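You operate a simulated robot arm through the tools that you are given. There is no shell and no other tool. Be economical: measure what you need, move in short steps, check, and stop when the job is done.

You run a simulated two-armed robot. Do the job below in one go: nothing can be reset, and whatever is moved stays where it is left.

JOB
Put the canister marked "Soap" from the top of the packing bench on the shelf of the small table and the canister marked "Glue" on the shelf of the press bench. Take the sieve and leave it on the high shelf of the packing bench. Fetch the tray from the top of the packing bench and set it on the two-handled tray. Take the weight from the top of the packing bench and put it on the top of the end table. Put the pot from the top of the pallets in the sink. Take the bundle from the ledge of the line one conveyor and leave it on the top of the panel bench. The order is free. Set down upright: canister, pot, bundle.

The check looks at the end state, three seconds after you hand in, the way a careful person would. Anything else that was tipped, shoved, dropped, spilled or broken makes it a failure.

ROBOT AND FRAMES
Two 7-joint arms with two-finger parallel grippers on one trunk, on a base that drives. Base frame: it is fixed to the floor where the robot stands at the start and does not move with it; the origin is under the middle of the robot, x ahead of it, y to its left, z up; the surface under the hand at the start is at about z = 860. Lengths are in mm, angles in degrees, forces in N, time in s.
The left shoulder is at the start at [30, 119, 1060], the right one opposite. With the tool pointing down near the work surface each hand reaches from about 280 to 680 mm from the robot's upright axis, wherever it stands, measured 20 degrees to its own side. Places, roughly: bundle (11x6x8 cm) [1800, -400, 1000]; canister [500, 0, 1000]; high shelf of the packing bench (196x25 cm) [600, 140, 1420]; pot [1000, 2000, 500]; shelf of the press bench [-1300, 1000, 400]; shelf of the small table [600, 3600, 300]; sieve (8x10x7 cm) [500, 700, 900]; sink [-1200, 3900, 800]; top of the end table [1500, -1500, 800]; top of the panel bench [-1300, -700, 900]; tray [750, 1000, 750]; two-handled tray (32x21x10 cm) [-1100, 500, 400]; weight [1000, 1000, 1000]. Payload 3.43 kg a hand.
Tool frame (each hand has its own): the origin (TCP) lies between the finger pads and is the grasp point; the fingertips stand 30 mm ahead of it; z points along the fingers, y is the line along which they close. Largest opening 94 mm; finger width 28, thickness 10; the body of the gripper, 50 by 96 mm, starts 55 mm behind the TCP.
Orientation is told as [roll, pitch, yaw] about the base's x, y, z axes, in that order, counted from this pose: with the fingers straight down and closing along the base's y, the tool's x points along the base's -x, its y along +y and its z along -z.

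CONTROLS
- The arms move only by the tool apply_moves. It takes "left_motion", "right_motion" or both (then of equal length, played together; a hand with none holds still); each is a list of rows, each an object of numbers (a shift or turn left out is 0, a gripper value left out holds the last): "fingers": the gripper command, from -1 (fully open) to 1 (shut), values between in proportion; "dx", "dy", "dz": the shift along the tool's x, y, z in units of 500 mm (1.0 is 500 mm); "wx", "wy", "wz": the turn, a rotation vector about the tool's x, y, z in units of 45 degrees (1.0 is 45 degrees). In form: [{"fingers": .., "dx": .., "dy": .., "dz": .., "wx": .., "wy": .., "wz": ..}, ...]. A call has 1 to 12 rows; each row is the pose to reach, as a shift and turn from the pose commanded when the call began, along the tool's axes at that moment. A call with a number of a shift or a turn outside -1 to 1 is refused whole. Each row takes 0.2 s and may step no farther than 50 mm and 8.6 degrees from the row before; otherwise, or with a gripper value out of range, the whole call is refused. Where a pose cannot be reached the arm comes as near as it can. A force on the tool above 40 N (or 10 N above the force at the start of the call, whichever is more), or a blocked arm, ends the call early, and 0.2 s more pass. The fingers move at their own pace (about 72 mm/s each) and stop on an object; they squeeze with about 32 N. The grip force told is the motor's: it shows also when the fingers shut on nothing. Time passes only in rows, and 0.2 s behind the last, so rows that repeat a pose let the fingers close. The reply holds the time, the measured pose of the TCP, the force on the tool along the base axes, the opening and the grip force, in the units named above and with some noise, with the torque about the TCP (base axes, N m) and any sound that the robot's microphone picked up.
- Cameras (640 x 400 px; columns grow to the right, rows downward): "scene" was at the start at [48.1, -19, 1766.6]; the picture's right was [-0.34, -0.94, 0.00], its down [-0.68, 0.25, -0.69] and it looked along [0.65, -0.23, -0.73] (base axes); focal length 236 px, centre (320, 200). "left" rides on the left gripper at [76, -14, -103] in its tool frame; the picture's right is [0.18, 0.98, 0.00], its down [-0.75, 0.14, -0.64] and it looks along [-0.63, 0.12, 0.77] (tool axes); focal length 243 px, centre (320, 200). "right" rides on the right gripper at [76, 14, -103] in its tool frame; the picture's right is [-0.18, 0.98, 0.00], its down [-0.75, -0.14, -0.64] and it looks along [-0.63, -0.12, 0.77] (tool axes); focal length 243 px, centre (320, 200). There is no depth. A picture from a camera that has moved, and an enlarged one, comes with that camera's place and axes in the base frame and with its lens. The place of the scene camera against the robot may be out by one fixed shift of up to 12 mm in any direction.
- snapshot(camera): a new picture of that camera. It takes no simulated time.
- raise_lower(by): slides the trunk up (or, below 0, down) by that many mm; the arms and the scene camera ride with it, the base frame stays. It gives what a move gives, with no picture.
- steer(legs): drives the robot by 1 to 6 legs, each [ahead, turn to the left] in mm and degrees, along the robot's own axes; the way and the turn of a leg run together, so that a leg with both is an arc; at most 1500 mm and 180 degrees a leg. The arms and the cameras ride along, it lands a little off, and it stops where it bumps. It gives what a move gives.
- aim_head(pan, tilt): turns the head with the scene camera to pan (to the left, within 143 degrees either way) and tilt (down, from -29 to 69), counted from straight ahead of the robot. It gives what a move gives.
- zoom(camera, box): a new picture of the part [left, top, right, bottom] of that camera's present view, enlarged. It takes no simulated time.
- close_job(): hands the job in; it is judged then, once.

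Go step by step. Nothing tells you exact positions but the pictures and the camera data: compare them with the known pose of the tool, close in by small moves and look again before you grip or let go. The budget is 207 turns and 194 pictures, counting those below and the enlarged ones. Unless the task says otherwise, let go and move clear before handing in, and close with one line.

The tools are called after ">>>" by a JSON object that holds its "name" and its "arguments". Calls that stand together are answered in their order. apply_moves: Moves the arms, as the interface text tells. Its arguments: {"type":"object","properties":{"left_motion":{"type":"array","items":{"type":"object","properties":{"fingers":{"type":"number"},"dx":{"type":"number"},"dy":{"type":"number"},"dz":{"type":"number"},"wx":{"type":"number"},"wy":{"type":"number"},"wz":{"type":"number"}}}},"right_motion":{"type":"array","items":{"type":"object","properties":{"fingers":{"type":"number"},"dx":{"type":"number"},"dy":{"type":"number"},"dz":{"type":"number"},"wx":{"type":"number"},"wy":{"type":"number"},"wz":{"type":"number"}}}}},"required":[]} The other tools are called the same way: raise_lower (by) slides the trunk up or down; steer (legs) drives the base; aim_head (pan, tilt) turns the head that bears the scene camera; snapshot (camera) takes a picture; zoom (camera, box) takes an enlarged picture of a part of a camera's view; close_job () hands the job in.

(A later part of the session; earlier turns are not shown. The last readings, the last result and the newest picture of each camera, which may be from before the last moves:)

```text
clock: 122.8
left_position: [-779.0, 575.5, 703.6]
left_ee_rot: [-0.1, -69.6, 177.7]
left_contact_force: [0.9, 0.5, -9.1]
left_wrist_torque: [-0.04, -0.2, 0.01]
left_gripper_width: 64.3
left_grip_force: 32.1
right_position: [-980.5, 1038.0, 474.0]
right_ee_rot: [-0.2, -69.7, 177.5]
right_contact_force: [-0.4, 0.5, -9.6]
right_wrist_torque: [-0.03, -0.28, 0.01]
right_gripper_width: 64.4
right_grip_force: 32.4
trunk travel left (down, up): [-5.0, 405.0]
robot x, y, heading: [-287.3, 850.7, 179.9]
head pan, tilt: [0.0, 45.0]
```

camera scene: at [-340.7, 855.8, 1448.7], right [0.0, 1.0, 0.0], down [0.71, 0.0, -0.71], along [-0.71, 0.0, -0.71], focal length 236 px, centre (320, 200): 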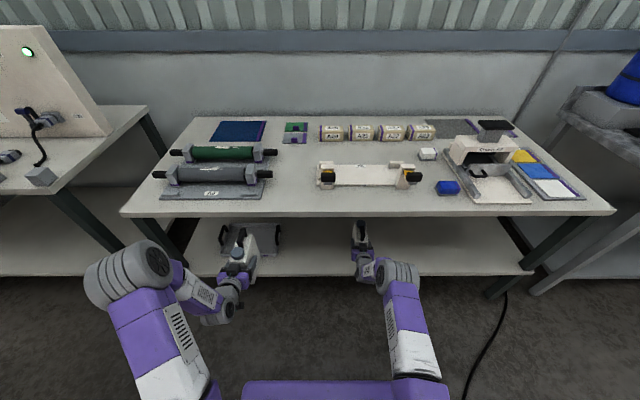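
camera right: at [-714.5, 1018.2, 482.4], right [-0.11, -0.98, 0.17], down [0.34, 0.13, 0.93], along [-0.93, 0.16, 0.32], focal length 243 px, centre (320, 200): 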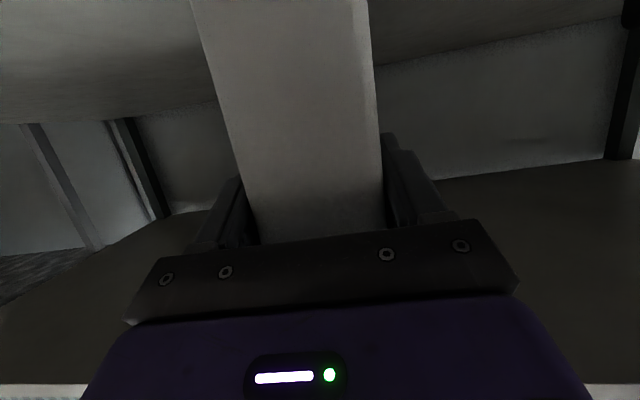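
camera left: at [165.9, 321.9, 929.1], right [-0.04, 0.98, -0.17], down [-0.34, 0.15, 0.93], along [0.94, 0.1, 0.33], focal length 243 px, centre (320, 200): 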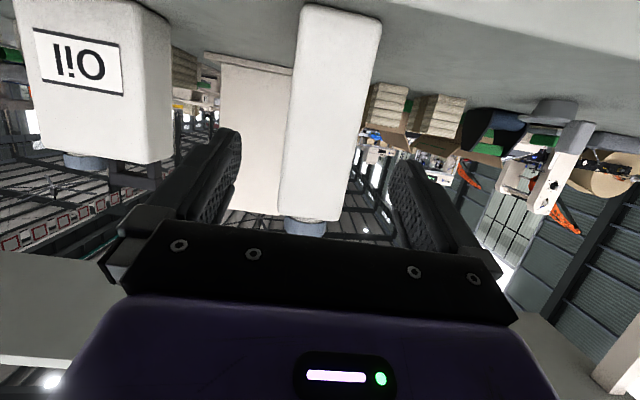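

>>> {"name": "apply_moves", "arguments": {"right_motion": [{"dx": 0.008, "dz": 0.003}, {"dx": 0.016, "dz": 0.006}, {"dx": 0.024, "dz": 0.009}, {"dx": 0.032, "dz": 0.012}, {"dx": 0.04, "dz": 0.015}, {"dx": 0.048, "dz": 0.018}, {"dx": 0.056, "dz": 0.021}]}}

>>> {"name": "snapshot", "arguments": {"camera": "scene"}}

```text
clock: 124.4
left_position: [-776.5, 574.6, 705.2]
left_ee_rot: [-0.3, -69.8, 177.8]
left_contact_force: [-0.9, -0.1, -9.2]
left_wrist_torque: [-0.01, -0.23, -0.03]
left_gripper_width: 64.2
left_grip_force: 32.4
right_position: [-983.6, 1038.6, 452.5]
right_ee_rot: [-0.4, -70.8, 177.7]
right_contact_force: [-2.6, -5.9, 31.0]
right_wrist_torque: [-0.33, -0.38, -0.21]
right_gripper_width: 64.2
right_grip_force: 31.8
trunk travel left (down, up): [-5.0, 405.0]
robot x, y, heading: [-289.2, 847.3, 179.9]
head pan, tilt: [0.0, 45.0]
```

```text
140 pictures are left
camera scene: at [-335.7, 854.2, 1449.0], right [0.0, 1.0, 0.0], down [0.71, 0.0, -0.71], along [-0.71, 0.0, -0.71], focal length 236 px, centre (320, 200)
```

scene: 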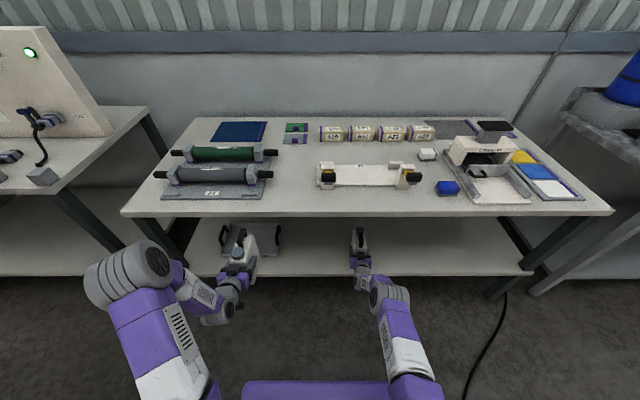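

Glue touched down on the shelf (≈z 350). Easing, releasing, and backing straight out.

>>> {"name": "apply_moves", "arguments": {"right_motion": [{"dx": -0.006, "dz": -0.002}, {"dx": -0.006, "dz": -0.002, "fingers": -1}, {"dx": -0.006, "dz": -0.002}, {"dx": -0.006, "dz": -0.002}]}}

>>> {"name": "steer", "arguments": {"legs": [[-240, 0]]}}

>>> {"name": "snapshot", "arguments": {"camera": "scene"}}

>>> {"name": "snapshot", "arguments": {"camera": "right"}}

```text
clock: 125.4
left_position: [-778.7, 575.1, 704.2]
left_ee_rot: [-0.2, -69.8, 177.7]
left_contact_force: [-0.8, -0.4, -8.8]
left_wrist_torque: [-0.02, -0.25, 0.01]
left_gripper_width: 64.3
left_grip_force: 32.2
right_position: [-981.0, 1039.2, 448.2]
right_ee_rot: [-0.1, -69.6, 177.5]
right_contact_force: [0.5, -0.2, -0.1]
right_wrist_torque: [0.01, -0.02, -0.01]
right_gripper_width: 94.0
right_grip_force: 0.0
trunk travel left (down, up): [-5.0, 405.0]
robot x, y, heading: [-292.7, 848.3, 179.9]
head pan, tilt: [0.0, 45.0]
```

```text
clock: 127.2
left_position: [-538.3, 574.6, 704.2]
left_ee_rot: [0.0, -69.8, 177.6]
left_contact_force: [0.0, -0.2, -8.5]
left_wrist_torque: [-0.02, -0.21, 0.01]
left_gripper_width: 64.3
left_grip_force: 32.5
right_position: [-740.4, 1039.4, 449.8]
right_ee_rot: [-0.2, -69.8, 177.5]
right_contact_force: [-0.2, -0.7, -0.6]
right_wrist_torque: [-0.02, 0.0, 0.02]
right_gripper_width: 94.1
right_grip_force: 0.2
trunk travel left (down, up): [-5.0, 405.0]
robot x, y, heading: [-52.1, 845.2, 179.9]
head pan, tilt: [0.0, 45.0]
```

```text
139 pictures are left
camera scene: at [-98.7, 854.9, 1448.8], right [0.0, 1.0, 0.0], down [0.71, 0.0, -0.71], along [-0.71, 0.0, -0.71], focal length 236 px, centre (320, 200)
```

scene: 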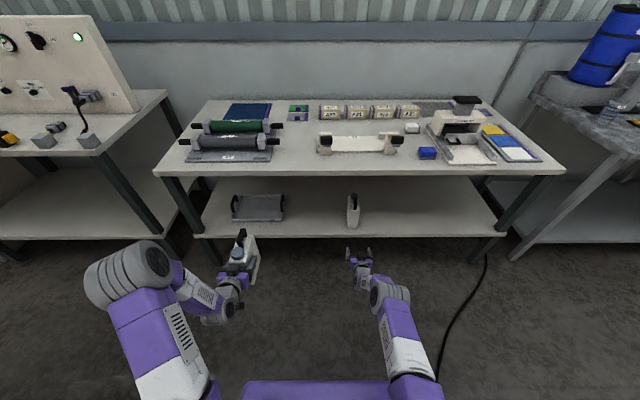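

```text
138 pictures are left
camera right: at [-619.0, 1019.4, 411.8], right [-0.11, -0.98, 0.17], down [0.35, 0.12, 0.93], along [-0.93, 0.16, 0.33], focal length 243 px, centre (320, 200)
```

right: 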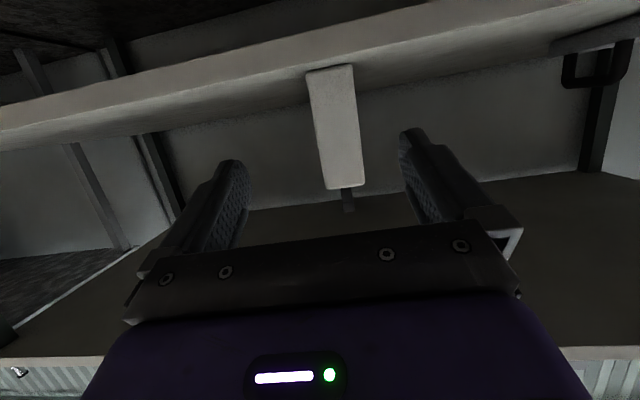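

Glue is in place and upright. Raising up, stowing the right arm, then heading to the small table with Soap.

>>> {"name": "raise_lower", "arguments": {"by": 320}}

>>> {"name": "apply_moves", "arguments": {"right_motion": [{"dx": -0.09, "dz": -0.032}, {"dx": -0.18, "dz": -0.065}, {"dx": -0.27, "dz": -0.097}, {"dx": -0.358, "dz": -0.129}, {"dx": -0.44, "dz": -0.16}, {"dx": -0.41, "dz": -0.24}, {"dx": -0.38, "dz": -0.32}, {"dx": -0.35, "dz": -0.4}, {"dx": -0.32, "dz": -0.48}, {"dx": -0.3, "dz": -0.54}]}}

>>> {"name": "steer", "arguments": {"legs": [[180, 0], [0, -90], [700, 0]]}}

>>> {"name": "aim_head", "arguments": {"pan": -25, "tilt": 30}}

>>> {"name": "snapshot", "arguments": {"camera": "scene"}}

```text
clock: 130.4
left_position: [-538.2, 574.9, 1023.3]
left_ee_rot: [0.0, -69.7, 177.5]
left_contact_force: [-0.1, -0.4, -9.2]
left_wrist_torque: [-0.01, -0.24, -0.01]
left_gripper_width: 64.2
left_grip_force: 32.3
right_position: [-740.5, 1039.2, 768.4]
right_ee_rot: [-0.1, -69.9, 177.5]
right_contact_force: [0.2, -0.4, -0.1]
right_wrist_torque: [-0.01, -0.01, 0.01]
right_gripper_width: 94.0
right_grip_force: 0.0
trunk travel left (down, up): [-325.0, 85.0]
robot x, y, heading: [-51.2, 846.0, 179.7]
head pan, tilt: [0.0, 45.0]
```

```text
clock: 132.6
left_position: [-537.6, 574.6, 1024.6]
left_ee_rot: [0.0, -69.7, 177.5]
left_contact_force: [0.4, -0.3, -7.7]
left_wrist_torque: [0.0, -0.27, 0.02]
left_gripper_width: 64.5
left_grip_force: 32.2
right_position: [-537.1, 1030.4, 1003.0]
right_ee_rot: [0.0, -69.8, 177.4]
right_contact_force: [-0.2, 0.4, -0.5]
right_wrist_torque: [0.03, 0.01, 0.01]
right_gripper_width: 94.2
right_grip_force: 0.0
trunk travel left (down, up): [-325.0, 85.0]
robot x, y, heading: [-48.5, 847.0, 179.7]
head pan, tilt: [0.0, 45.0]
```

```text
clock: 141.3
left_position: [-496.1, 2032.7, 1023.0]
left_ee_rot: [-0.2, -69.7, 87.5]
left_contact_force: [-0.3, 0.4, -9.3]
left_wrist_torque: [-0.26, 0.02, -0.04]
left_gripper_width: 64.5
left_grip_force: 31.9
right_position: [-41.8, 2032.2, 1001.3]
right_ee_rot: [-0.2, -69.9, 87.2]
right_contact_force: [0.1, 0.5, -0.2]
right_wrist_torque: [-0.02, 0.02, -0.03]
right_gripper_width: 93.9
right_grip_force: 0.0
trunk travel left (down, up): [-325.0, 85.0]
robot x, y, heading: [-226.6, 1545.7, 89.7]
head pan, tilt: [0.0, 45.0]
```

```text
clock: 142.2
left_position: [-496.8, 2031.8, 1024.5]
left_ee_rot: [-0.1, -69.6, 87.4]
left_contact_force: [0.1, -0.5, -9.8]
left_wrist_torque: [-0.21, 0.04, -0.02]
left_gripper_width: 64.5
left_grip_force: 31.9
right_position: [-42.1, 2032.5, 1001.7]
right_ee_rot: [-0.1, -69.8, 87.3]
right_contact_force: [-0.6, 0.7, 0.2]
right_wrist_torque: [0.0, -0.03, 0.02]
right_gripper_width: 94.0
right_grip_force: 0.2
trunk travel left (down, up): [-325.0, 85.0]
robot x, y, heading: [-222.9, 1542.7, 89.6]
head pan, tilt: [-25.0, 30.0]
```

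```text
137 pictures are left
camera scene: at [-184.6, 1604.0, 1791.4], right [0.9, -0.43, 0.0], down [-0.21, -0.45, -0.87], along [0.37, 0.78, -0.5], focal length 236 px, centre (320, 200)
```

scene: 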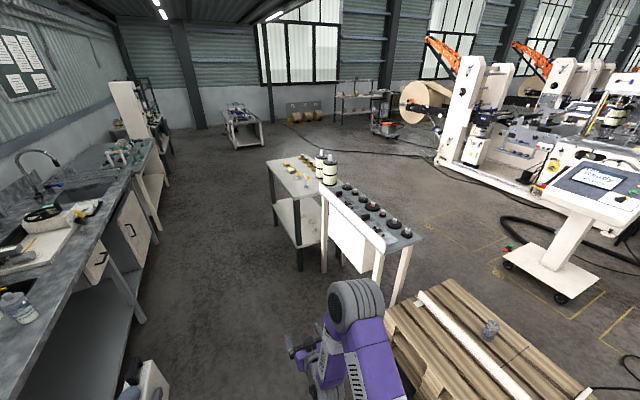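

The small table (lower shelf) spans roughly x≥360, y 3220–4100; its west side is open. Driving up to y≈3400 and turning to face it.

>>> {"name": "steer", "arguments": {"legs": [[0, 3], [1400, 0], [460, 0], [0, -93]]}}

>>> {"name": "aim_head", "arguments": {"pan": 0, "tilt": 40}}

>>> {"name": "snapshot", "arguments": {"camera": "scene"}}

>>> {"name": "aim_head", "arguments": {"pan": 143, "tilt": 30}}

>>> {"name": "snapshot", "arguments": {"camera": "scene"}}

```text
clock: 156.0
left_position: [159.8, 3665.4, 1023.0]
left_ee_rot: [-0.1, -69.6, -3.3]
left_contact_force: [0.4, -0.3, -9.3]
left_wrist_torque: [0.0, 0.24, -0.01]
left_gripper_width: 64.5
left_grip_force: 32.1
right_position: [153.8, 3209.9, 1002.4]
right_ee_rot: [0.0, -69.7, -3.5]
right_contact_force: [-1.0, 0.2, -0.4]
right_wrist_torque: [-0.02, 0.01, -0.01]
right_gripper_width: 94.3
right_grip_force: 0.0
trunk travel left (down, up): [-325.0, 85.0]
robot x, y, heading: [-336.5, 3401.0, -1.2]
head pan, tilt: [-25.0, 30.0]
```

```text
clock: 156.9
left_position: [161.2, 3665.3, 1022.9]
left_ee_rot: [0.0, -69.7, -3.3]
left_contact_force: [0.1, 0.6, -9.7]
left_wrist_torque: [0.05, 0.28, 0.01]
left_gripper_width: 64.2
left_grip_force: 31.8
right_position: [154.1, 3210.9, 1002.1]
right_ee_rot: [-0.1, -69.8, -3.5]
right_contact_force: [0.3, 0.1, -0.8]
right_wrist_torque: [-0.01, -0.02, 0.01]
right_gripper_width: 93.9
right_grip_force: 0.1
trunk travel left (down, up): [-325.0, 85.0]
robot x, y, heading: [-332.2, 3399.3, -1.2]
head pan, tilt: [0.0, 40.0]
```

```text
136 pictures are left
camera scene: at [-273.6, 3408.1, 1776.1], right [-0.02, -1.0, 0.0], down [-0.64, 0.01, -0.77], along [0.77, -0.02, -0.64], focal length 236 px, centre (320, 200)
```

scene: 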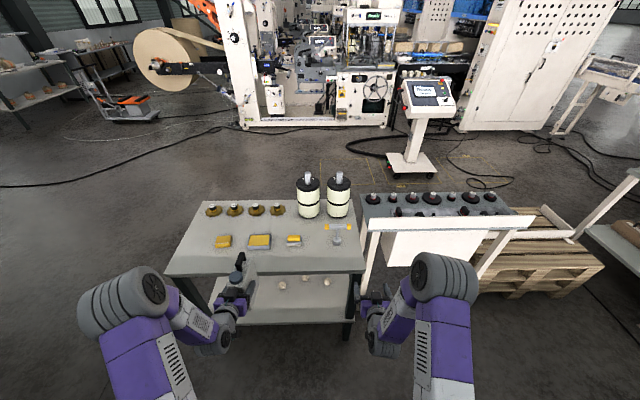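

```text
clock: 159.2
left_position: [162.1, 3665.0, 1022.9]
left_ee_rot: [-0.1, -69.7, -3.3]
left_contact_force: [-0.3, -0.1, -9.8]
left_wrist_torque: [0.02, 0.22, 0.0]
left_gripper_width: 64.4
left_grip_force: 32.3
right_position: [154.2, 3210.4, 1003.0]
right_ee_rot: [-0.1, -69.7, -3.5]
right_contact_force: [-0.1, -0.1, 0.2]
right_wrist_torque: [0.02, 0.01, -0.02]
right_gripper_width: 94.0
right_grip_force: 0.1
trunk travel left (down, up): [-325.0, 85.0]
robot x, y, heading: [-332.7, 3401.0, -1.2]
head pan, tilt: [143.0, 30.0]
```

```text
135 pictures are left
camera scene: at [-429.6, 3465.8, 1791.5], right [0.62, 0.79, 0.0], down [0.39, -0.31, -0.87], along [-0.68, 0.53, -0.5], focal length 236 px, centre (320, 200)
```

scene: 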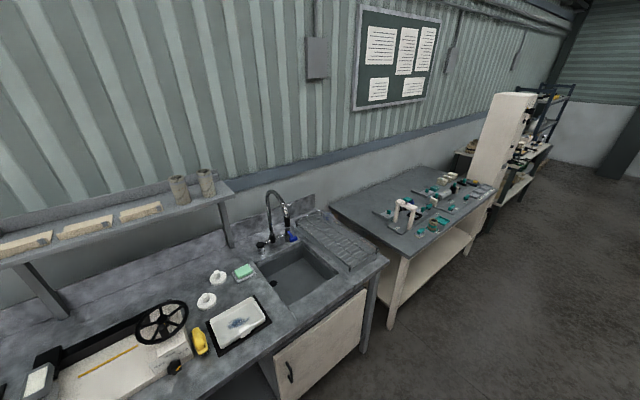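

The sink is at about [-1270,3960]. For Soap: lower the trunk, bring the left arm down and extend until just short of the table, then check.

>>> {"name": "raise_lower", "arguments": {"by": -320}}

>>> {"name": "apply_moves", "arguments": {"left_motion": [{"dx": 0.09, "dz": 0.032}, {"dx": 0.18, "dz": 0.065}, {"dx": 0.27, "dz": 0.097}, {"dx": 0.36, "dz": 0.13}, {"dx": 0.44, "dz": 0.16}, {"dx": 0.485, "dz": 0.176}, {"dx": 0.46, "dz": 0.24}, {"dx": 0.44, "dz": 0.3}, {"dx": 0.417, "dz": 0.364}]}}

>>> {"name": "aim_head", "arguments": {"pan": 15, "tilt": 45}}

>>> {"name": "snapshot", "arguments": {"camera": "scene"}}

>>> {"name": "snapshot", "arguments": {"camera": "left"}}

```text
clock: 162.3
left_position: [160.7, 3664.7, 704.0]
left_ee_rot: [-0.1, -69.7, -3.3]
left_contact_force: [-1.1, -0.5, -10.2]
left_wrist_torque: [0.02, 0.25, 0.03]
left_gripper_width: 64.3
left_grip_force: 32.1
right_position: [153.5, 3210.4, 682.6]
right_ee_rot: [-0.1, -69.9, -3.5]
right_contact_force: [0.4, 0.3, 0.7]
right_wrist_torque: [-0.02, 0.01, 0.05]
right_gripper_width: 94.1
right_grip_force: 0.2
trunk travel left (down, up): [-5.0, 405.0]
robot x, y, heading: [-331.2, 3401.2, -1.0]
head pan, tilt: [143.0, 30.0]
```

```text
clock: 164.3
left_position: [255.5, 3658.0, 446.1]
left_ee_rot: [0.0, -69.5, -3.2]
left_contact_force: [-10.4, 0.1, -3.2]
left_wrist_torque: [0.17, 0.9, 0.31]
left_gripper_width: 64.5
left_grip_force: 31.8
right_position: [153.5, 3210.6, 683.0]
right_ee_rot: [0.0, -69.8, -3.5]
right_contact_force: [0.2, 0.6, 0.1]
right_wrist_torque: [-0.01, -0.03, -0.01]
right_gripper_width: 93.9
right_grip_force: 0.1
trunk travel left (down, up): [-5.0, 405.0]
robot x, y, heading: [-330.8, 3399.3, -0.8]
head pan, tilt: [143.0, 30.0]
```

```text
clock: 166.4
left_position: [256.8, 3657.1, 445.5]
left_ee_rot: [-0.3, -69.6, -3.3]
left_contact_force: [-7.3, 0.6, -9.2]
left_wrist_torque: [0.11, 0.82, 0.23]
left_gripper_width: 64.6
left_grip_force: 32.2
right_position: [153.6, 3209.4, 683.1]
right_ee_rot: [-0.1, -69.8, -3.4]
right_contact_force: [-0.1, 0.9, -0.1]
right_wrist_torque: [0.01, -0.03, 0.04]
right_gripper_width: 93.9
right_grip_force: 0.0
trunk travel left (down, up): [-5.0, 405.0]
robot x, y, heading: [-329.6, 3403.5, -1.2]
head pan, tilt: [15.0, 45.0]
```

```text
134 pictures are left
camera scene: at [-280.0, 3429.3, 1448.8], right [0.24, -0.97, 0.0], down [-0.69, -0.17, -0.71], along [0.69, 0.17, -0.71], focal length 236 px, centre (320, 200)
```

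scene: 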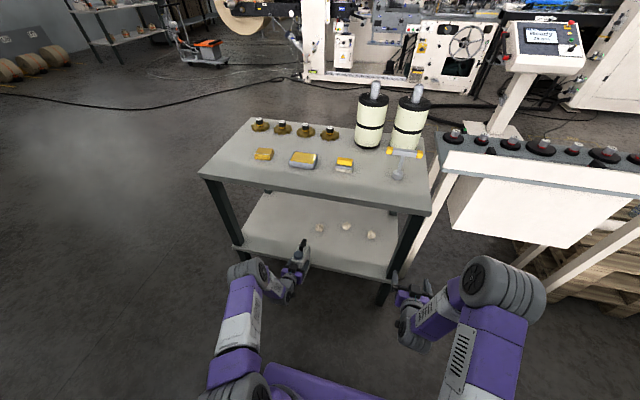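

```text
133 pictures are left
camera left: at [134.0, 3650.3, 409.0], right [-0.01, 0.98, -0.17], down [-0.33, 0.16, 0.93], along [0.94, 0.06, 0.33], focal length 243 px, centre (320, 200)
```

left: 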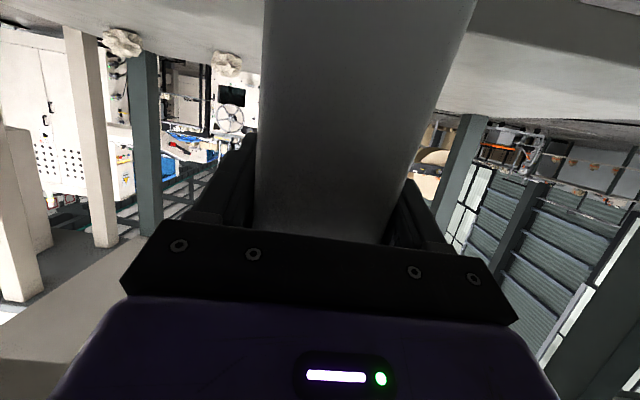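

The canister's end lightly touched the shelf edge, so the shelf is at z≈345. Retracting and raising before going in.

>>> {"name": "apply_moves", "arguments": {"left_motion": [{"dx": 0.02, "dz": -0.06}, {"dx": 0.02, "dz": -0.06}, {"dx": -0.04, "dz": -0.08}, {"dx": -0.08, "dz": -0.093}, {"dx": -0.08, "dz": -0.093}]}}

>>> {"name": "snapshot", "arguments": {"camera": "scene"}}

>>> {"name": "snapshot", "arguments": {"camera": "left"}}

```text
clock: 167.6
left_position: [230.0, 3660.8, 500.3]
left_ee_rot: [-0.1, -69.5, -3.2]
left_contact_force: [0.2, -0.3, -9.8]
left_wrist_torque: [0.02, 0.23, 0.01]
left_gripper_width: 64.2
left_grip_force: 31.9
right_position: [154.5, 3210.5, 682.1]
right_ee_rot: [-0.1, -69.8, -3.5]
right_contact_force: [-0.4, 0.4, -1.1]
right_wrist_torque: [-0.01, 0.03, -0.02]
right_gripper_width: 94.2
right_grip_force: 0.1
trunk travel left (down, up): [-5.0, 405.0]
robot x, y, heading: [-331.7, 3401.4, -1.1]
head pan, tilt: [15.0, 45.0]
```

```text
132 pictures are left
camera scene: at [-279.7, 3429.3, 1448.8], right [0.24, -0.97, 0.0], down [-0.69, -0.17, -0.71], along [0.69, 0.17, -0.71], focal length 236 px, centre (320, 200)
```

scene: 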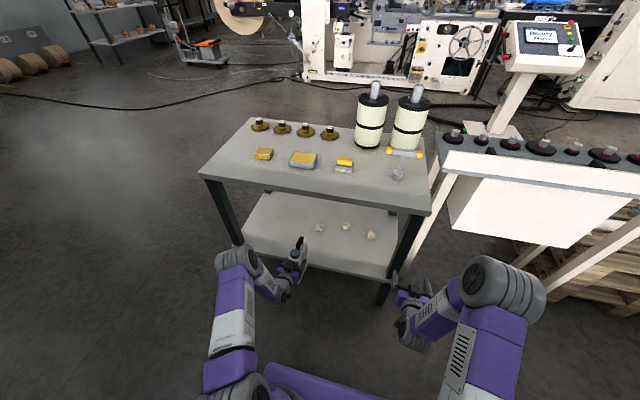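

```text
131 pictures are left
camera left: at [106.0, 3653.1, 463.9], right [-0.01, 0.98, -0.17], down [-0.33, 0.16, 0.93], along [0.94, 0.06, 0.32], focal length 243 px, centre (320, 200)
```

left: 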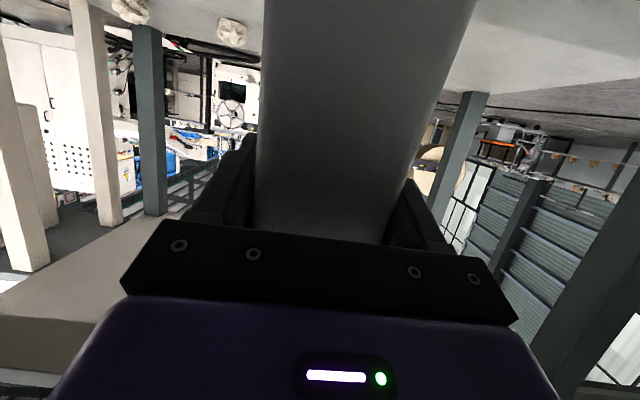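

>>> {"name": "apply_moves", "arguments": {"left_motion": [{"dx": -0.028, "dz": 0.078}, {"dx": -0.056, "dz": 0.156}, {"dx": -0.084, "dz": 0.234}, {"dx": -0.112, "dz": 0.31}, {"dx": -0.112, "dz": 0.31}]}}

>>> {"name": "zoom", "arguments": {"camera": "scene", "box": [200, 160, 440, 310]}}

```text
clock: 168.8
left_position: [392.8, 3651.2, 496.2]
left_ee_rot: [-0.3, -69.6, -3.1]
left_contact_force: [0.0, 0.0, -9.2]
left_wrist_torque: [0.02, 0.18, -0.02]
left_gripper_width: 64.5
left_grip_force: 32.0
right_position: [153.7, 3209.4, 681.6]
right_ee_rot: [-0.1, -69.8, -3.5]
right_contact_force: [0.2, -0.9, -0.8]
right_wrist_torque: [0.0, -0.01, -0.01]
right_gripper_width: 94.3
right_grip_force: 0.1
trunk travel left (down, up): [-5.0, 405.0]
robot x, y, heading: [-336.1, 3400.5, -1.1]
head pan, tilt: [15.0, 45.0]
```

```text
2.67 times, centred on (320, 235) of scene
camera zoom: at [-279.4, 3429.3, 1448.8], right [0.24, -0.97, 0.0], down [-0.69, -0.17, -0.71], along [0.69, 0.17, -0.71], focal length 630 px, centre (320, 107)
```

zoom: 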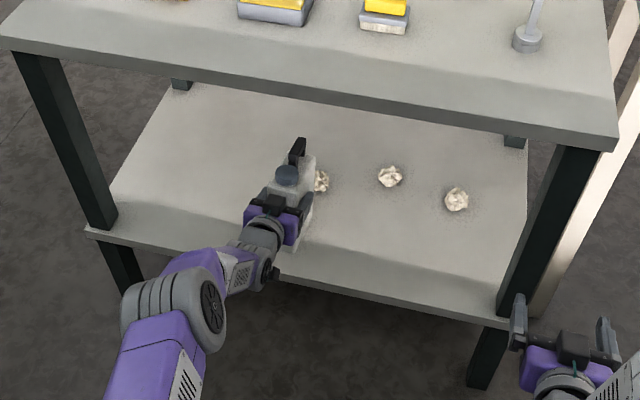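

Clear of the crumpled papers behind it. Lowering until contact.

>>> {"name": "apply_moves", "arguments": {"left_motion": [{"dx": 0.04, "dz": 0.014}, {"dx": 0.06, "dz": 0.021}, {"dx": 0.07, "dz": 0.025}, {"dx": 0.078, "dz": 0.028}, {"dx": 0.086, "dz": 0.031}, {"dx": 0.094, "dz": 0.034}, {"dx": 0.102, "dz": 0.037}, {"dx": 0.11, "dz": 0.04}]}}

```text
clock: 170.6
left_position: [387.2, 3649.7, 449.4]
left_ee_rot: [0.2, -69.7, -3.5]
left_contact_force: [-6.1, 3.0, 13.8]
left_wrist_torque: [0.09, -0.82, 0.18]
left_gripper_width: 64.2
left_grip_force: 31.9
left hand out of reach, approached as far as the arm can: row 6, 7, 8
right_position: [151.9, 3210.0, 683.0]
right_ee_rot: [-0.1, -69.9, -3.7]
right_contact_force: [0.7, -0.4, -0.9]
right_wrist_torque: [0.05, 0.0, 0.0]
right_gripper_width: 94.1
right_grip_force: 0.0
trunk travel left (down, up): [-5.0, 405.0]
robot x, y, heading: [-335.8, 3403.3, -0.9]
head pan, tilt: [15.0, 45.0]
```

Soap is on the shelf (contact at the expected height). Releasing and backing out.

>>> {"name": "apply_moves", "arguments": {"left_motion": [{"dx": -0.02, "dz": -0.007}, {"dx": -0.02, "dz": -0.007, "fingers": -1}, {"dx": -0.02, "dz": -0.007}, {"dx": -0.02, "dz": -0.007}]}}

>>> {"name": "zoom", "arguments": {"camera": "scene", "box": [200, 160, 440, 310]}}

```text
clock: 171.6
left_position: [393.2, 3651.2, 457.9]
left_ee_rot: [-0.2, -69.6, -3.3]
left_contact_force: [-0.3, -0.1, 0.2]
left_wrist_torque: [0.02, 0.01, 0.02]
left_gripper_width: 93.9
left_grip_force: 0.1
left hand out of reach, approached as far as the arm can: row 1, 2, 3, 4
right_position: [153.5, 3210.2, 683.2]
right_ee_rot: [-0.1, -69.8, -3.5]
right_contact_force: [0.8, 0.2, -0.4]
right_wrist_torque: [0.07, 0.02, 0.0]
right_gripper_width: 94.1
right_grip_force: 0.0
trunk travel left (down, up): [-5.0, 405.0]
robot x, y, heading: [-333.1, 3399.3, -1.0]
head pan, tilt: [15.0, 45.0]
```

```text
2.67 times, centred on (320, 235) of scene
camera zoom: at [-280.6, 3428.9, 1448.9], right [0.24, -0.97, 0.0], down [-0.69, -0.17, -0.71], along [0.69, 0.17, -0.71], focal length 630 px, centre (320, 107)
```

zoom: 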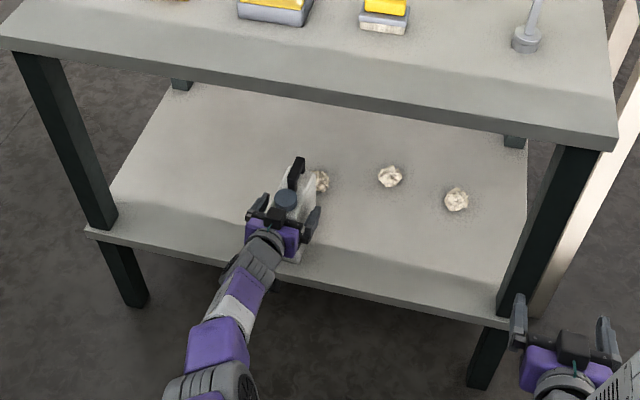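

>>> {"name": "steer", "arguments": {"legs": [[-190, 0]]}}

>>> {"name": "snapshot", "arguments": {"camera": "scene"}}

>>> {"name": "apply_moves", "arguments": {"left_motion": [{"dx": -0.06, "dz": -0.06}, {"dx": -0.12, "dz": -0.12}, {"dx": -0.18, "dz": -0.18}, {"dx": -0.24, "dz": -0.24}, {"dx": -0.3, "dz": -0.3}, {"dx": -0.36, "dz": -0.36}, {"dx": -0.38, "dz": -0.43}, {"dx": -0.4, "dz": -0.5}]}}

>>> {"name": "raise_lower", "arguments": {"by": 320}}

```text
clock: 173.2
left_position: [203.4, 3655.7, 457.8]
left_ee_rot: [-0.2, -69.6, -3.2]
left_contact_force: [-0.4, 0.3, -0.2]
left_wrist_torque: [-0.01, -0.02, 0.03]
left_gripper_width: 93.9
left_grip_force: 0.0
right_position: [-34.5, 3215.2, 683.4]
right_ee_rot: [-0.1, -69.7, -3.6]
right_contact_force: [-0.2, 0.5, -0.4]
right_wrist_torque: [-0.02, -0.02, 0.02]
right_gripper_width: 93.9
right_grip_force: 0.1
trunk travel left (down, up): [-5.0, 405.0]
robot x, y, heading: [-519.1, 3400.0, -1.1]
head pan, tilt: [15.0, 45.0]
```

```text
128 pictures are left
camera scene: at [-468.7, 3432.5, 1448.9], right [0.24, -0.97, 0.0], down [-0.69, -0.17, -0.71], along [0.69, 0.17, -0.71], focal length 236 px, centre (320, 200)
```

scene: 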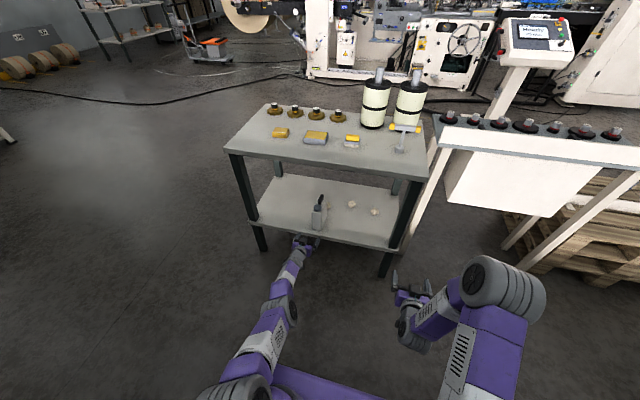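

```text
clock: 175.0
left_position: [277.2, 3715.8, 629.3]
left_ee_rot: [-0.2, -69.7, -3.3]
left_contact_force: [-0.6, 0.4, -0.3]
left_wrist_torque: [-0.02, 0.01, 0.02]
left_gripper_width: 94.0
left_grip_force: 0.2
left hand out of reach, approached as far as the arm can: row 1, 2, 3, 4, 5, 6, 7, 8
right_position: [-34.2, 3214.8, 681.8]
right_ee_rot: [-0.1, -69.7, -3.5]
right_contact_force: [0.0, -0.4, 1.2]
right_wrist_torque: [-0.03, 0.01, 0.01]
right_gripper_width: 93.9
right_grip_force: 0.0
trunk travel left (down, up): [-5.0, 405.0]
robot x, y, heading: [-518.6, 3406.5, -1.0]
head pan, tilt: [15.0, 45.0]
```

```text
clock: 178.1
left_position: [277.2, 3716.0, 948.8]
left_ee_rot: [-0.3, -69.8, -3.1]
left_contact_force: [-0.7, 0.3, -0.4]
left_wrist_torque: [-0.01, -0.01, -0.04]
left_gripper_width: 94.1
left_grip_force: 0.1
right_position: [-35.6, 3214.6, 1002.4]
right_ee_rot: [-0.1, -69.8, -3.5]
right_contact_force: [-0.7, -0.2, -0.8]
right_wrist_torque: [0.0, -0.01, 0.02]
right_gripper_width: 93.8
right_grip_force: 0.0
trunk travel left (down, up): [-325.0, 85.0]
robot x, y, heading: [-519.1, 3402.4, -1.1]
head pan, tilt: [15.0, 45.0]
```

Soap is standing on the shelf. The left arm got stuck stretched; testing small motions to unfold it.

>>> {"name": "apply_moves", "arguments": {"left_motion": [{"dx": 0.0}, {"dx": 0.0}, {"dx": 0.0}, {"dx": 0.0}]}}

>>> {"name": "snapshot", "arguments": {"camera": "scene"}}

```text
clock: 179.1
left_position: [277.7, 3716.4, 949.5]
left_ee_rot: [-0.3, -69.6, -3.1]
left_contact_force: [-0.6, 0.4, 0.2]
left_wrist_torque: [0.01, 0.01, -0.02]
left_gripper_width: 93.8
left_grip_force: 0.0
right_position: [-33.9, 3213.8, 1002.8]
right_ee_rot: [0.0, -69.7, -3.4]
right_contact_force: [0.6, 0.2, -1.3]
right_wrist_torque: [0.01, -0.02, 0.0]
right_gripper_width: 94.2
right_grip_force: 0.1
trunk travel left (down, up): [-325.0, 85.0]
robot x, y, heading: [-516.1, 3401.5, -1.2]
head pan, tilt: [15.0, 45.0]
```

```text
127 pictures are left
camera scene: at [-468.4, 3432.5, 1768.9], right [0.24, -0.97, 0.0], down [-0.69, -0.17, -0.71], along [0.69, 0.17, -0.71], focal length 236 px, centre (320, 200)
```

scene: 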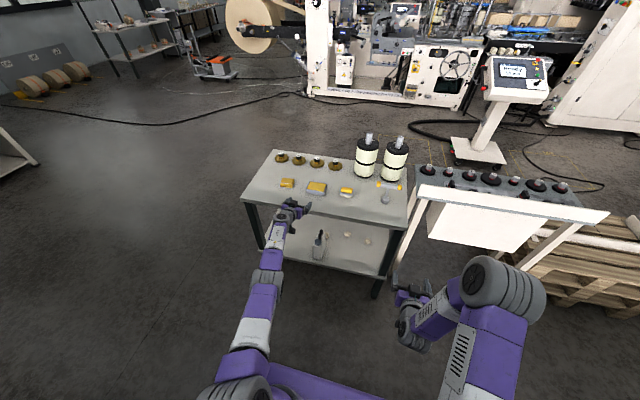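

>>> {"name": "apply_moves", "arguments": {"left_motion": [{"dx": 0.017, "dz": -0.047}, {"dx": 0.034, "dz": -0.094}, {"dx": 0.051, "dz": -0.141}, {"dx": 0.068, "dz": -0.188}]}}

```text
clock: 180.1
left_position: [269.1, 3730.0, 936.7]
left_ee_rot: [-0.2, -69.7, -3.3]
left_contact_force: [0.1, -0.5, -0.2]
left_wrist_torque: [-0.01, 0.02, 0.01]
left_gripper_width: 94.0
left_grip_force: 0.1
left hand out of reach, approached as far as the arm can: row 1, 2, 3, 4
right_position: [-33.2, 3214.2, 1001.6]
right_ee_rot: [0.0, -69.8, -3.5]
right_contact_force: [0.1, -0.1, -0.2]
right_wrist_torque: [0.01, 0.03, -0.02]
right_gripper_width: 93.7
right_grip_force: 0.1
trunk travel left (down, up): [-325.0, 85.0]
robot x, y, heading: [-521.8, 3401.9, -1.1]
head pan, tilt: [15.0, 45.0]
```

>>> {"name": "apply_moves", "arguments": {"left_motion": [{"dx": 0.0, "dz": -0.08, "wy": 0.15}, {"dx": 0.0, "dz": -0.16, "wy": 0.3}, {"dx": 0.0, "dz": -0.24, "wy": 0.45}, {"dx": 0.0, "dz": -0.32, "wy": 0.6}]}}

>>> {"name": "zoom", "arguments": {"camera": "scene", "box": [160, 180, 400, 400]}}

```text
clock: 181.1
left_position: [118.7, 3738.5, 994.2]
left_ee_rot: [0.0, -42.6, -3.5]
left_contact_force: [-0.7, -0.7, -0.6]
left_wrist_torque: [0.0, -0.01, 0.01]
left_gripper_width: 94.2
left_grip_force: 0.1
left hand out of reach, approached as far as the arm can: row 1
right_position: [-35.4, 3214.8, 1002.9]
right_ee_rot: [-0.1, -69.8, -3.5]
right_contact_force: [-0.7, 0.0, 0.1]
right_wrist_torque: [-0.02, 0.01, -0.02]
right_gripper_width: 94.0
right_grip_force: 0.0
trunk travel left (down, up): [-325.0, 85.0]
robot x, y, heading: [-522.3, 3406.3, -1.2]
head pan, tilt: [15.0, 45.0]
```

```text
1.82 times, centred on (280, 290) of scene
camera zoom: at [-471.2, 3432.4, 1769.0], right [0.24, -0.97, 0.0], down [-0.69, -0.17, -0.71], along [0.69, 0.17, -0.71], focal length 430 px, centre (393, 36)
```

zoom: 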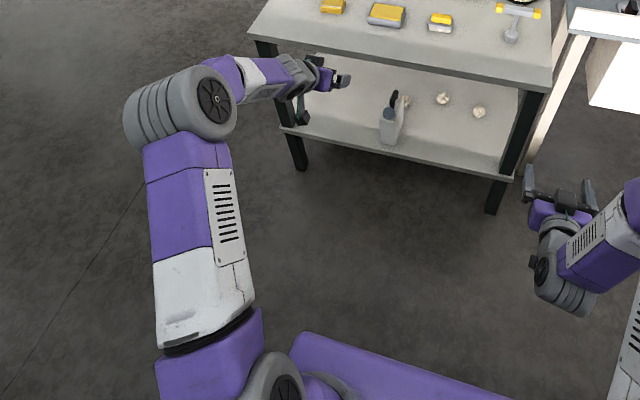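

Left arm is free again and Soap stands upright. Folding the left arm, then driving to view the pot from the pallets' front.

>>> {"name": "apply_moves", "arguments": {"left_motion": [{"dx": 0.056, "dy": -0.033, "dz": -0.052, "wy": 0.158}, {"dx": 0.113, "dy": -0.067, "dz": -0.104, "wy": 0.316}, {"dx": 0.17, "dy": -0.1, "dz": -0.156, "wy": 0.474}, {"dx": 0.226, "dy": -0.133, "dz": -0.208, "wy": 0.632}, {"dx": 0.282, "dy": -0.167, "dz": -0.26, "wy": 0.79}, {"dx": 0.339, "dy": -0.2, "dz": -0.311, "wy": 0.947}]}}

>>> {"name": "steer", "arguments": {"legs": [[0, -90], [1500, 0], [170, 0], [0, 104], [300, 0]]}}

>>> {"name": "aim_head", "arguments": {"pan": 0, "tilt": 40}}

>>> {"name": "snapshot", "arguments": {"camera": "scene"}}

```text
clock: 182.5
left_position: [-117.6, 3653.2, 994.6]
left_ee_rot: [0.1, 0.0, -3.3]
left_contact_force: [0.6, -0.9, -0.8]
left_wrist_torque: [-0.01, 0.01, -0.03]
left_gripper_width: 93.9
left_grip_force: 0.0
right_position: [-34.5, 3213.0, 1003.1]
right_ee_rot: [0.1, -69.8, -3.4]
right_contact_force: [-0.4, 0.2, -0.1]
right_wrist_torque: [0.04, 0.03, 0.01]
right_gripper_width: 94.2
right_grip_force: 0.1
trunk travel left (down, up): [-325.0, 85.0]
robot x, y, heading: [-516.8, 3404.4, -0.8]
head pan, tilt: [15.0, 45.0]
```

```text
clock: 200.8
left_position: [74.2, 2170.3, 995.1]
left_ee_rot: [0.0, 0.1, 12.6]
left_contact_force: [-0.2, 0.0, -0.2]
left_wrist_torque: [-0.03, 0.02, -0.02]
left_gripper_width: 94.2
left_grip_force: 0.0
right_position: [273.4, 1772.8, 1002.5]
right_ee_rot: [-0.1, -69.8, 12.5]
right_contact_force: [-0.1, -0.7, -0.5]
right_wrist_torque: [-0.01, 0.03, 0.02]
right_gripper_width: 93.8
right_grip_force: 0.1
trunk travel left (down, up): [-325.0, 85.0]
robot x, y, heading: [-245.0, 1820.3, 14.9]
head pan, tilt: [15.0, 45.0]
```

```text
clock: 201.6
left_position: [73.0, 2170.4, 995.3]
left_ee_rot: [-0.2, 0.0, 12.6]
left_contact_force: [0.6, 0.4, 0.1]
left_wrist_torque: [-0.01, 0.02, 0.01]
left_gripper_width: 94.1
left_grip_force: 0.0
right_position: [273.0, 1771.5, 1002.0]
right_ee_rot: [-0.1, -69.8, 12.5]
right_contact_force: [0.3, -0.9, -0.5]
right_wrist_torque: [0.02, 0.02, -0.02]
right_gripper_width: 93.9
right_grip_force: 0.1
trunk travel left (down, up): [-325.0, 85.0]
robot x, y, heading: [-244.2, 1820.0, 15.0]
head pan, tilt: [0.0, 40.0]
```

```text
125 pictures are left
camera scene: at [-189.9, 1843.2, 1776.1], right [0.26, -0.97, 0.0], down [-0.62, -0.17, -0.77], along [0.74, 0.2, -0.64], focal length 236 px, centre (320, 200)
```

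scene: 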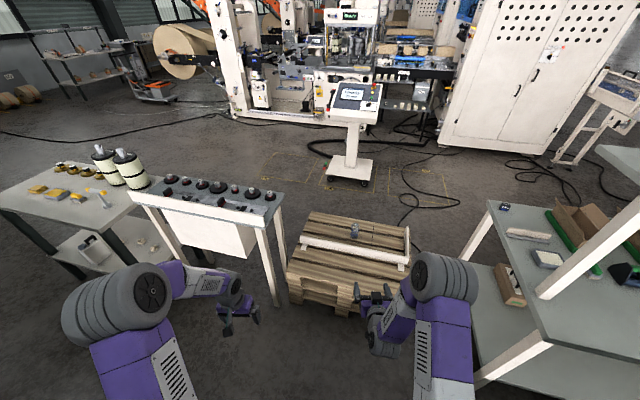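

>>> {"name": "zoom", "arguments": {"camera": "scene", "box": [280, 200, 420, 288]}}

>>> {"name": "zoom", "arguments": {"camera": "scene", "box": [330, 212, 380, 243]}}

```text
4.55 times, centred on (350, 244) of scene
camera zoom: at [-189.9, 1843.2, 1776.1], right [0.26, -0.97, 0.0], down [-0.62, -0.17, -0.77], along [0.74, 0.2, -0.64], focal length 1074 px, centre (184, 0)
```

zoom: 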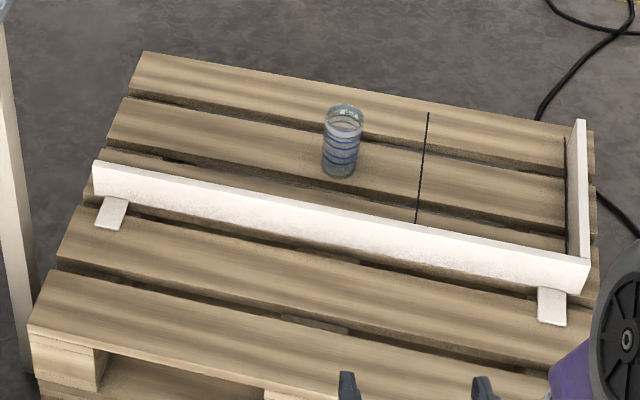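

```text
12.80 times, centred on (355, 228) of scene
camera zoom: at [-189.9, 1843.2, 1776.1], right [0.26, -0.97, 0.0], down [-0.62, -0.17, -0.77], along [0.74, 0.2, -0.64], focal length 3024 px, centre (-128, -152)
```

zoom: 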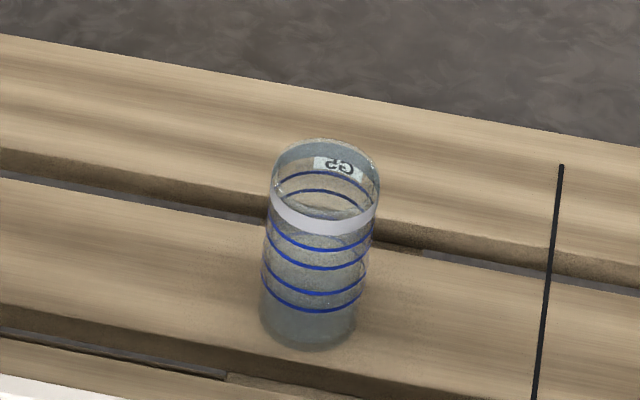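

The pot is a clear jar ≈62 mm wide, ≈110 tall at about [1033,1909], pallet top ≈425, with a low fence in front. I'll use the left hand tilted 45°; driving closer.

>>> {"name": "steer", "arguments": {"legs": [[0, -20], [560, 0], [0, 5]]}}

>>> {"name": "apply_moves", "arguments": {"left_motion": [{"dx": -0.03, "wy": -0.17}, {"dx": -0.06, "wy": -0.34}, {"dx": -0.1, "wy": -0.51}, {"dx": -0.14, "wy": -0.68}, {"dx": -0.18, "wy": -0.85}, {"dx": -0.2, "wy": -1.0}]}}

>>> {"name": "raise_lower", "arguments": {"by": -300}}

>>> {"name": "aim_head", "arguments": {"pan": 10, "tilt": 50}}

>>> {"name": "snapshot", "arguments": {"camera": "left"}}

>>> {"name": "snapshot", "arguments": {"camera": "scene"}}

```text
clock: 206.3
left_position: [705.0, 2031.0, 994.5]
left_ee_rot: [-0.1, 0.0, -2.2]
left_contact_force: [0.4, -0.2, -0.4]
left_wrist_torque: [0.0, 0.02, 0.0]
left_gripper_width: 94.2
left_grip_force: 0.1
right_position: [798.5, 1592.7, 1002.4]
right_ee_rot: [-0.1, -69.8, -2.2]
right_contact_force: [0.4, -1.1, 0.2]
right_wrist_torque: [0.07, 0.01, 0.0]
right_gripper_width: 94.2
right_grip_force: 0.1
trunk travel left (down, up): [-325.0, 85.0]
robot x, y, heading: [307.5, 1773.4, 0.2]
head pan, tilt: [0.0, 40.0]
```

```text
clock: 207.8
left_position: [806.5, 2026.2, 995.2]
left_ee_rot: [0.0, -45.1, -2.2]
left_contact_force: [0.4, 0.0, 0.1]
left_wrist_torque: [0.0, -0.01, 0.02]
left_gripper_width: 94.0
left_grip_force: 0.0
right_position: [798.8, 1594.1, 1001.1]
right_ee_rot: [-0.2, -69.8, -2.3]
right_contact_force: [-0.1, 0.2, -0.5]
right_wrist_torque: [0.01, 0.01, -0.01]
right_gripper_width: 93.9
right_grip_force: 0.0
trunk travel left (down, up): [-325.0, 85.0]
robot x, y, heading: [306.4, 1774.2, -0.1]
head pan, tilt: [0.0, 40.0]
```

```text
clock: 210.8
left_position: [807.1, 2026.8, 695.4]
left_ee_rot: [-0.1, -45.1, -2.2]
left_contact_force: [0.6, 0.2, 0.5]
left_wrist_torque: [-0.02, 0.02, -0.04]
left_gripper_width: 93.9
left_grip_force: 0.1
right_position: [798.6, 1594.2, 703.1]
right_ee_rot: [-0.2, -69.8, -2.3]
right_contact_force: [0.2, -0.2, 0.3]
right_wrist_torque: [0.0, -0.01, 0.0]
right_gripper_width: 93.9
right_grip_force: 0.1
trunk travel left (down, up): [-25.0, 385.0]
robot x, y, heading: [306.8, 1771.0, 0.0]
head pan, tilt: [0.0, 40.0]
```

```text
clock: 211.5
left_position: [805.9, 2027.3, 694.9]
left_ee_rot: [-0.1, -45.0, -2.2]
left_contact_force: [0.7, -0.1, 0.1]
left_wrist_torque: [0.02, 0.0, -0.03]
left_gripper_width: 94.0
left_grip_force: 0.1
right_position: [798.4, 1594.2, 702.8]
right_ee_rot: [0.0, -69.8, -2.3]
right_contact_force: [0.7, -0.5, -0.3]
right_wrist_torque: [0.0, 0.0, 0.01]
right_gripper_width: 93.9
right_grip_force: 0.1
trunk travel left (down, up): [-25.0, 385.0]
robot x, y, heading: [311.8, 1771.0, -0.2]
head pan, tilt: [10.0, 50.0]
```

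```text
122 pictures are left
camera left: at [679.7, 2016.8, 713.0], right [-0.09, 0.99, -0.13], down [0.08, 0.14, 0.99], along [0.99, 0.08, -0.1], focal length 243 px, centre (320, 200)
```

left: 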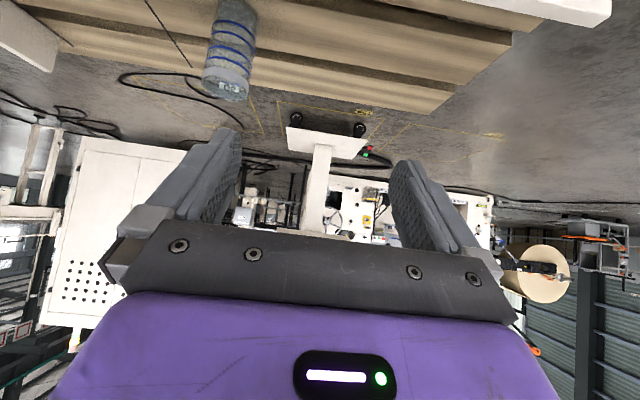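

```text
121 pictures are left
camera scene: at [357.4, 1795.2, 1462.0], right [0.18, -0.98, 0.0], down [-0.75, -0.13, -0.64], along [0.63, 0.11, -0.77], focal length 236 px, centre (320, 200)
```

scene: 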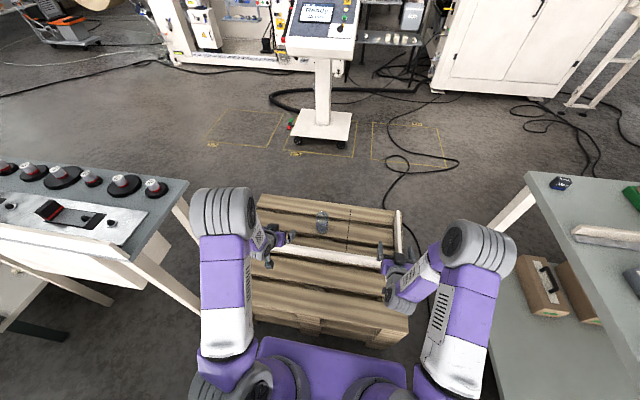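

>>> {"name": "apply_moves", "arguments": {"left_motion": [{"dy": -0.09}, {"dy": -0.18}, {"dy": -0.268}, {"dy": -0.268, "dx": 0.085, "dz": 0.085}]}}

>>> {"name": "snapshot", "arguments": {"camera": "left"}}

>>> {"name": "zoom", "arguments": {"camera": "scene", "box": [220, 190, 420, 315]}}

```text
refused: row 4 steps farther than a row can; nothing moved
```

```text
120 pictures are left
camera left: at [679.7, 2016.8, 713.0], right [-0.09, 0.99, -0.13], down [0.08, 0.14, 0.99], along [0.99, 0.08, -0.1], focal length 243 px, centre (320, 200)
```

left: 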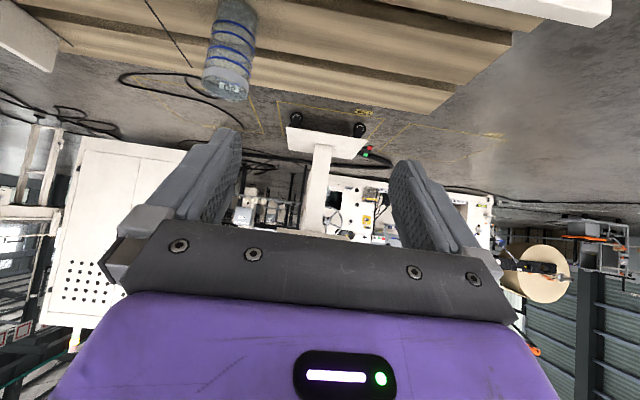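

```text
3.20 times, centred on (320, 252) of scene
camera zoom: at [357.4, 1795.2, 1462.0], right [0.18, -0.98, 0.0], down [-0.75, -0.13, -0.64], along [0.63, 0.11, -0.77], focal length 756 px, centre (320, 32)
```

zoom: 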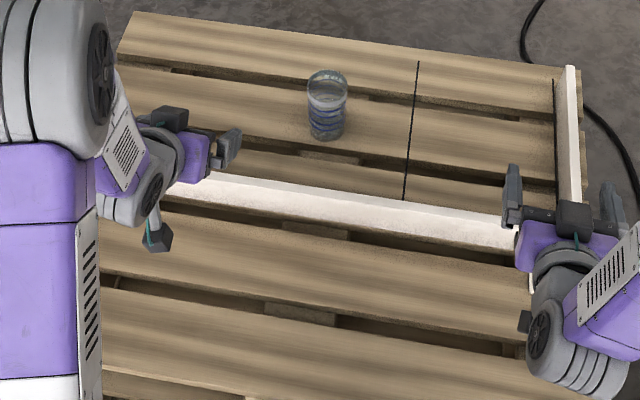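

>>> {"name": "apply_moves", "arguments": {"left_motion": [{"dy": -0.09}, {"dy": -0.18}, {"dy": -0.268}, {"dy": -0.268, "dx": 0.05, "dz": 0.05}, {"dy": -0.268, "dx": 0.085, "dz": 0.085}]}}

>>> {"name": "snapshot", "arguments": {"camera": "left"}}

>>> {"name": "zoom", "arguments": {"camera": "scene", "box": [220, 190, 420, 315]}}

```text
clock: 212.7
left_position: [800.6, 1893.5, 635.6]
left_ee_rot: [-0.1, -45.2, -2.3]
left_contact_force: [-0.4, -0.3, -0.5]
left_wrist_torque: [0.0, -0.02, 0.01]
left_gripper_width: 94.2
left_grip_force: 0.0
right_position: [799.1, 1593.8, 703.2]
right_ee_rot: [-0.1, -69.9, -2.3]
right_contact_force: [-0.1, -0.2, -1.6]
right_wrist_torque: [0.02, -0.03, 0.03]
right_gripper_width: 94.0
right_grip_force: 0.0
trunk travel left (down, up): [-25.0, 385.0]
robot x, y, heading: [310.0, 1777.1, 0.2]
head pan, tilt: [10.0, 50.0]
```

```text
118 pictures are left
camera left: at [675.1, 1883.0, 652.9], right [-0.09, 0.99, -0.13], down [0.08, 0.14, 0.99], along [0.99, 0.08, -0.1], focal length 243 px, centre (320, 200)
```

left: 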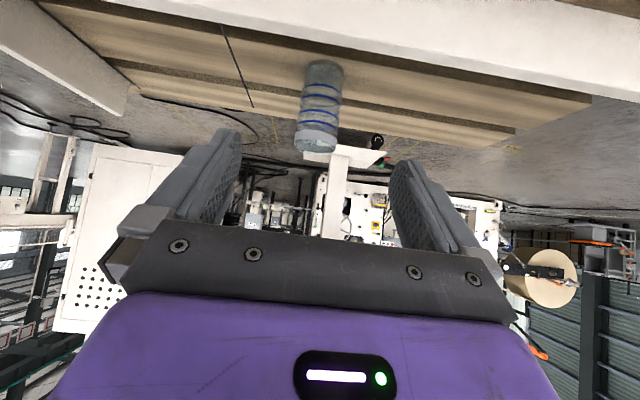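

```text
3.20 times, centred on (320, 252) of scene
camera zoom: at [357.6, 1795.3, 1461.9], right [0.18, -0.98, 0.0], down [-0.75, -0.13, -0.64], along [0.63, 0.11, -0.77], focal length 756 px, centre (320, 32)
```

zoom: 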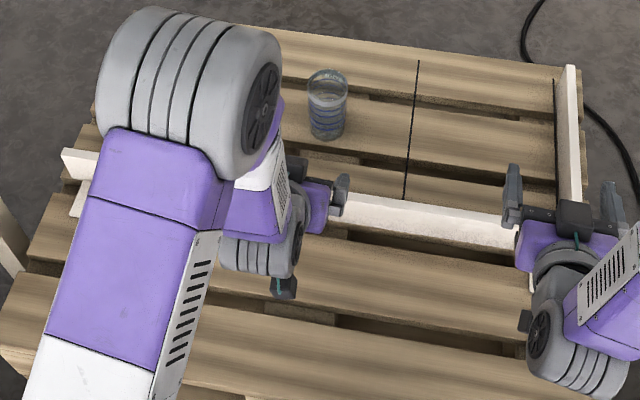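

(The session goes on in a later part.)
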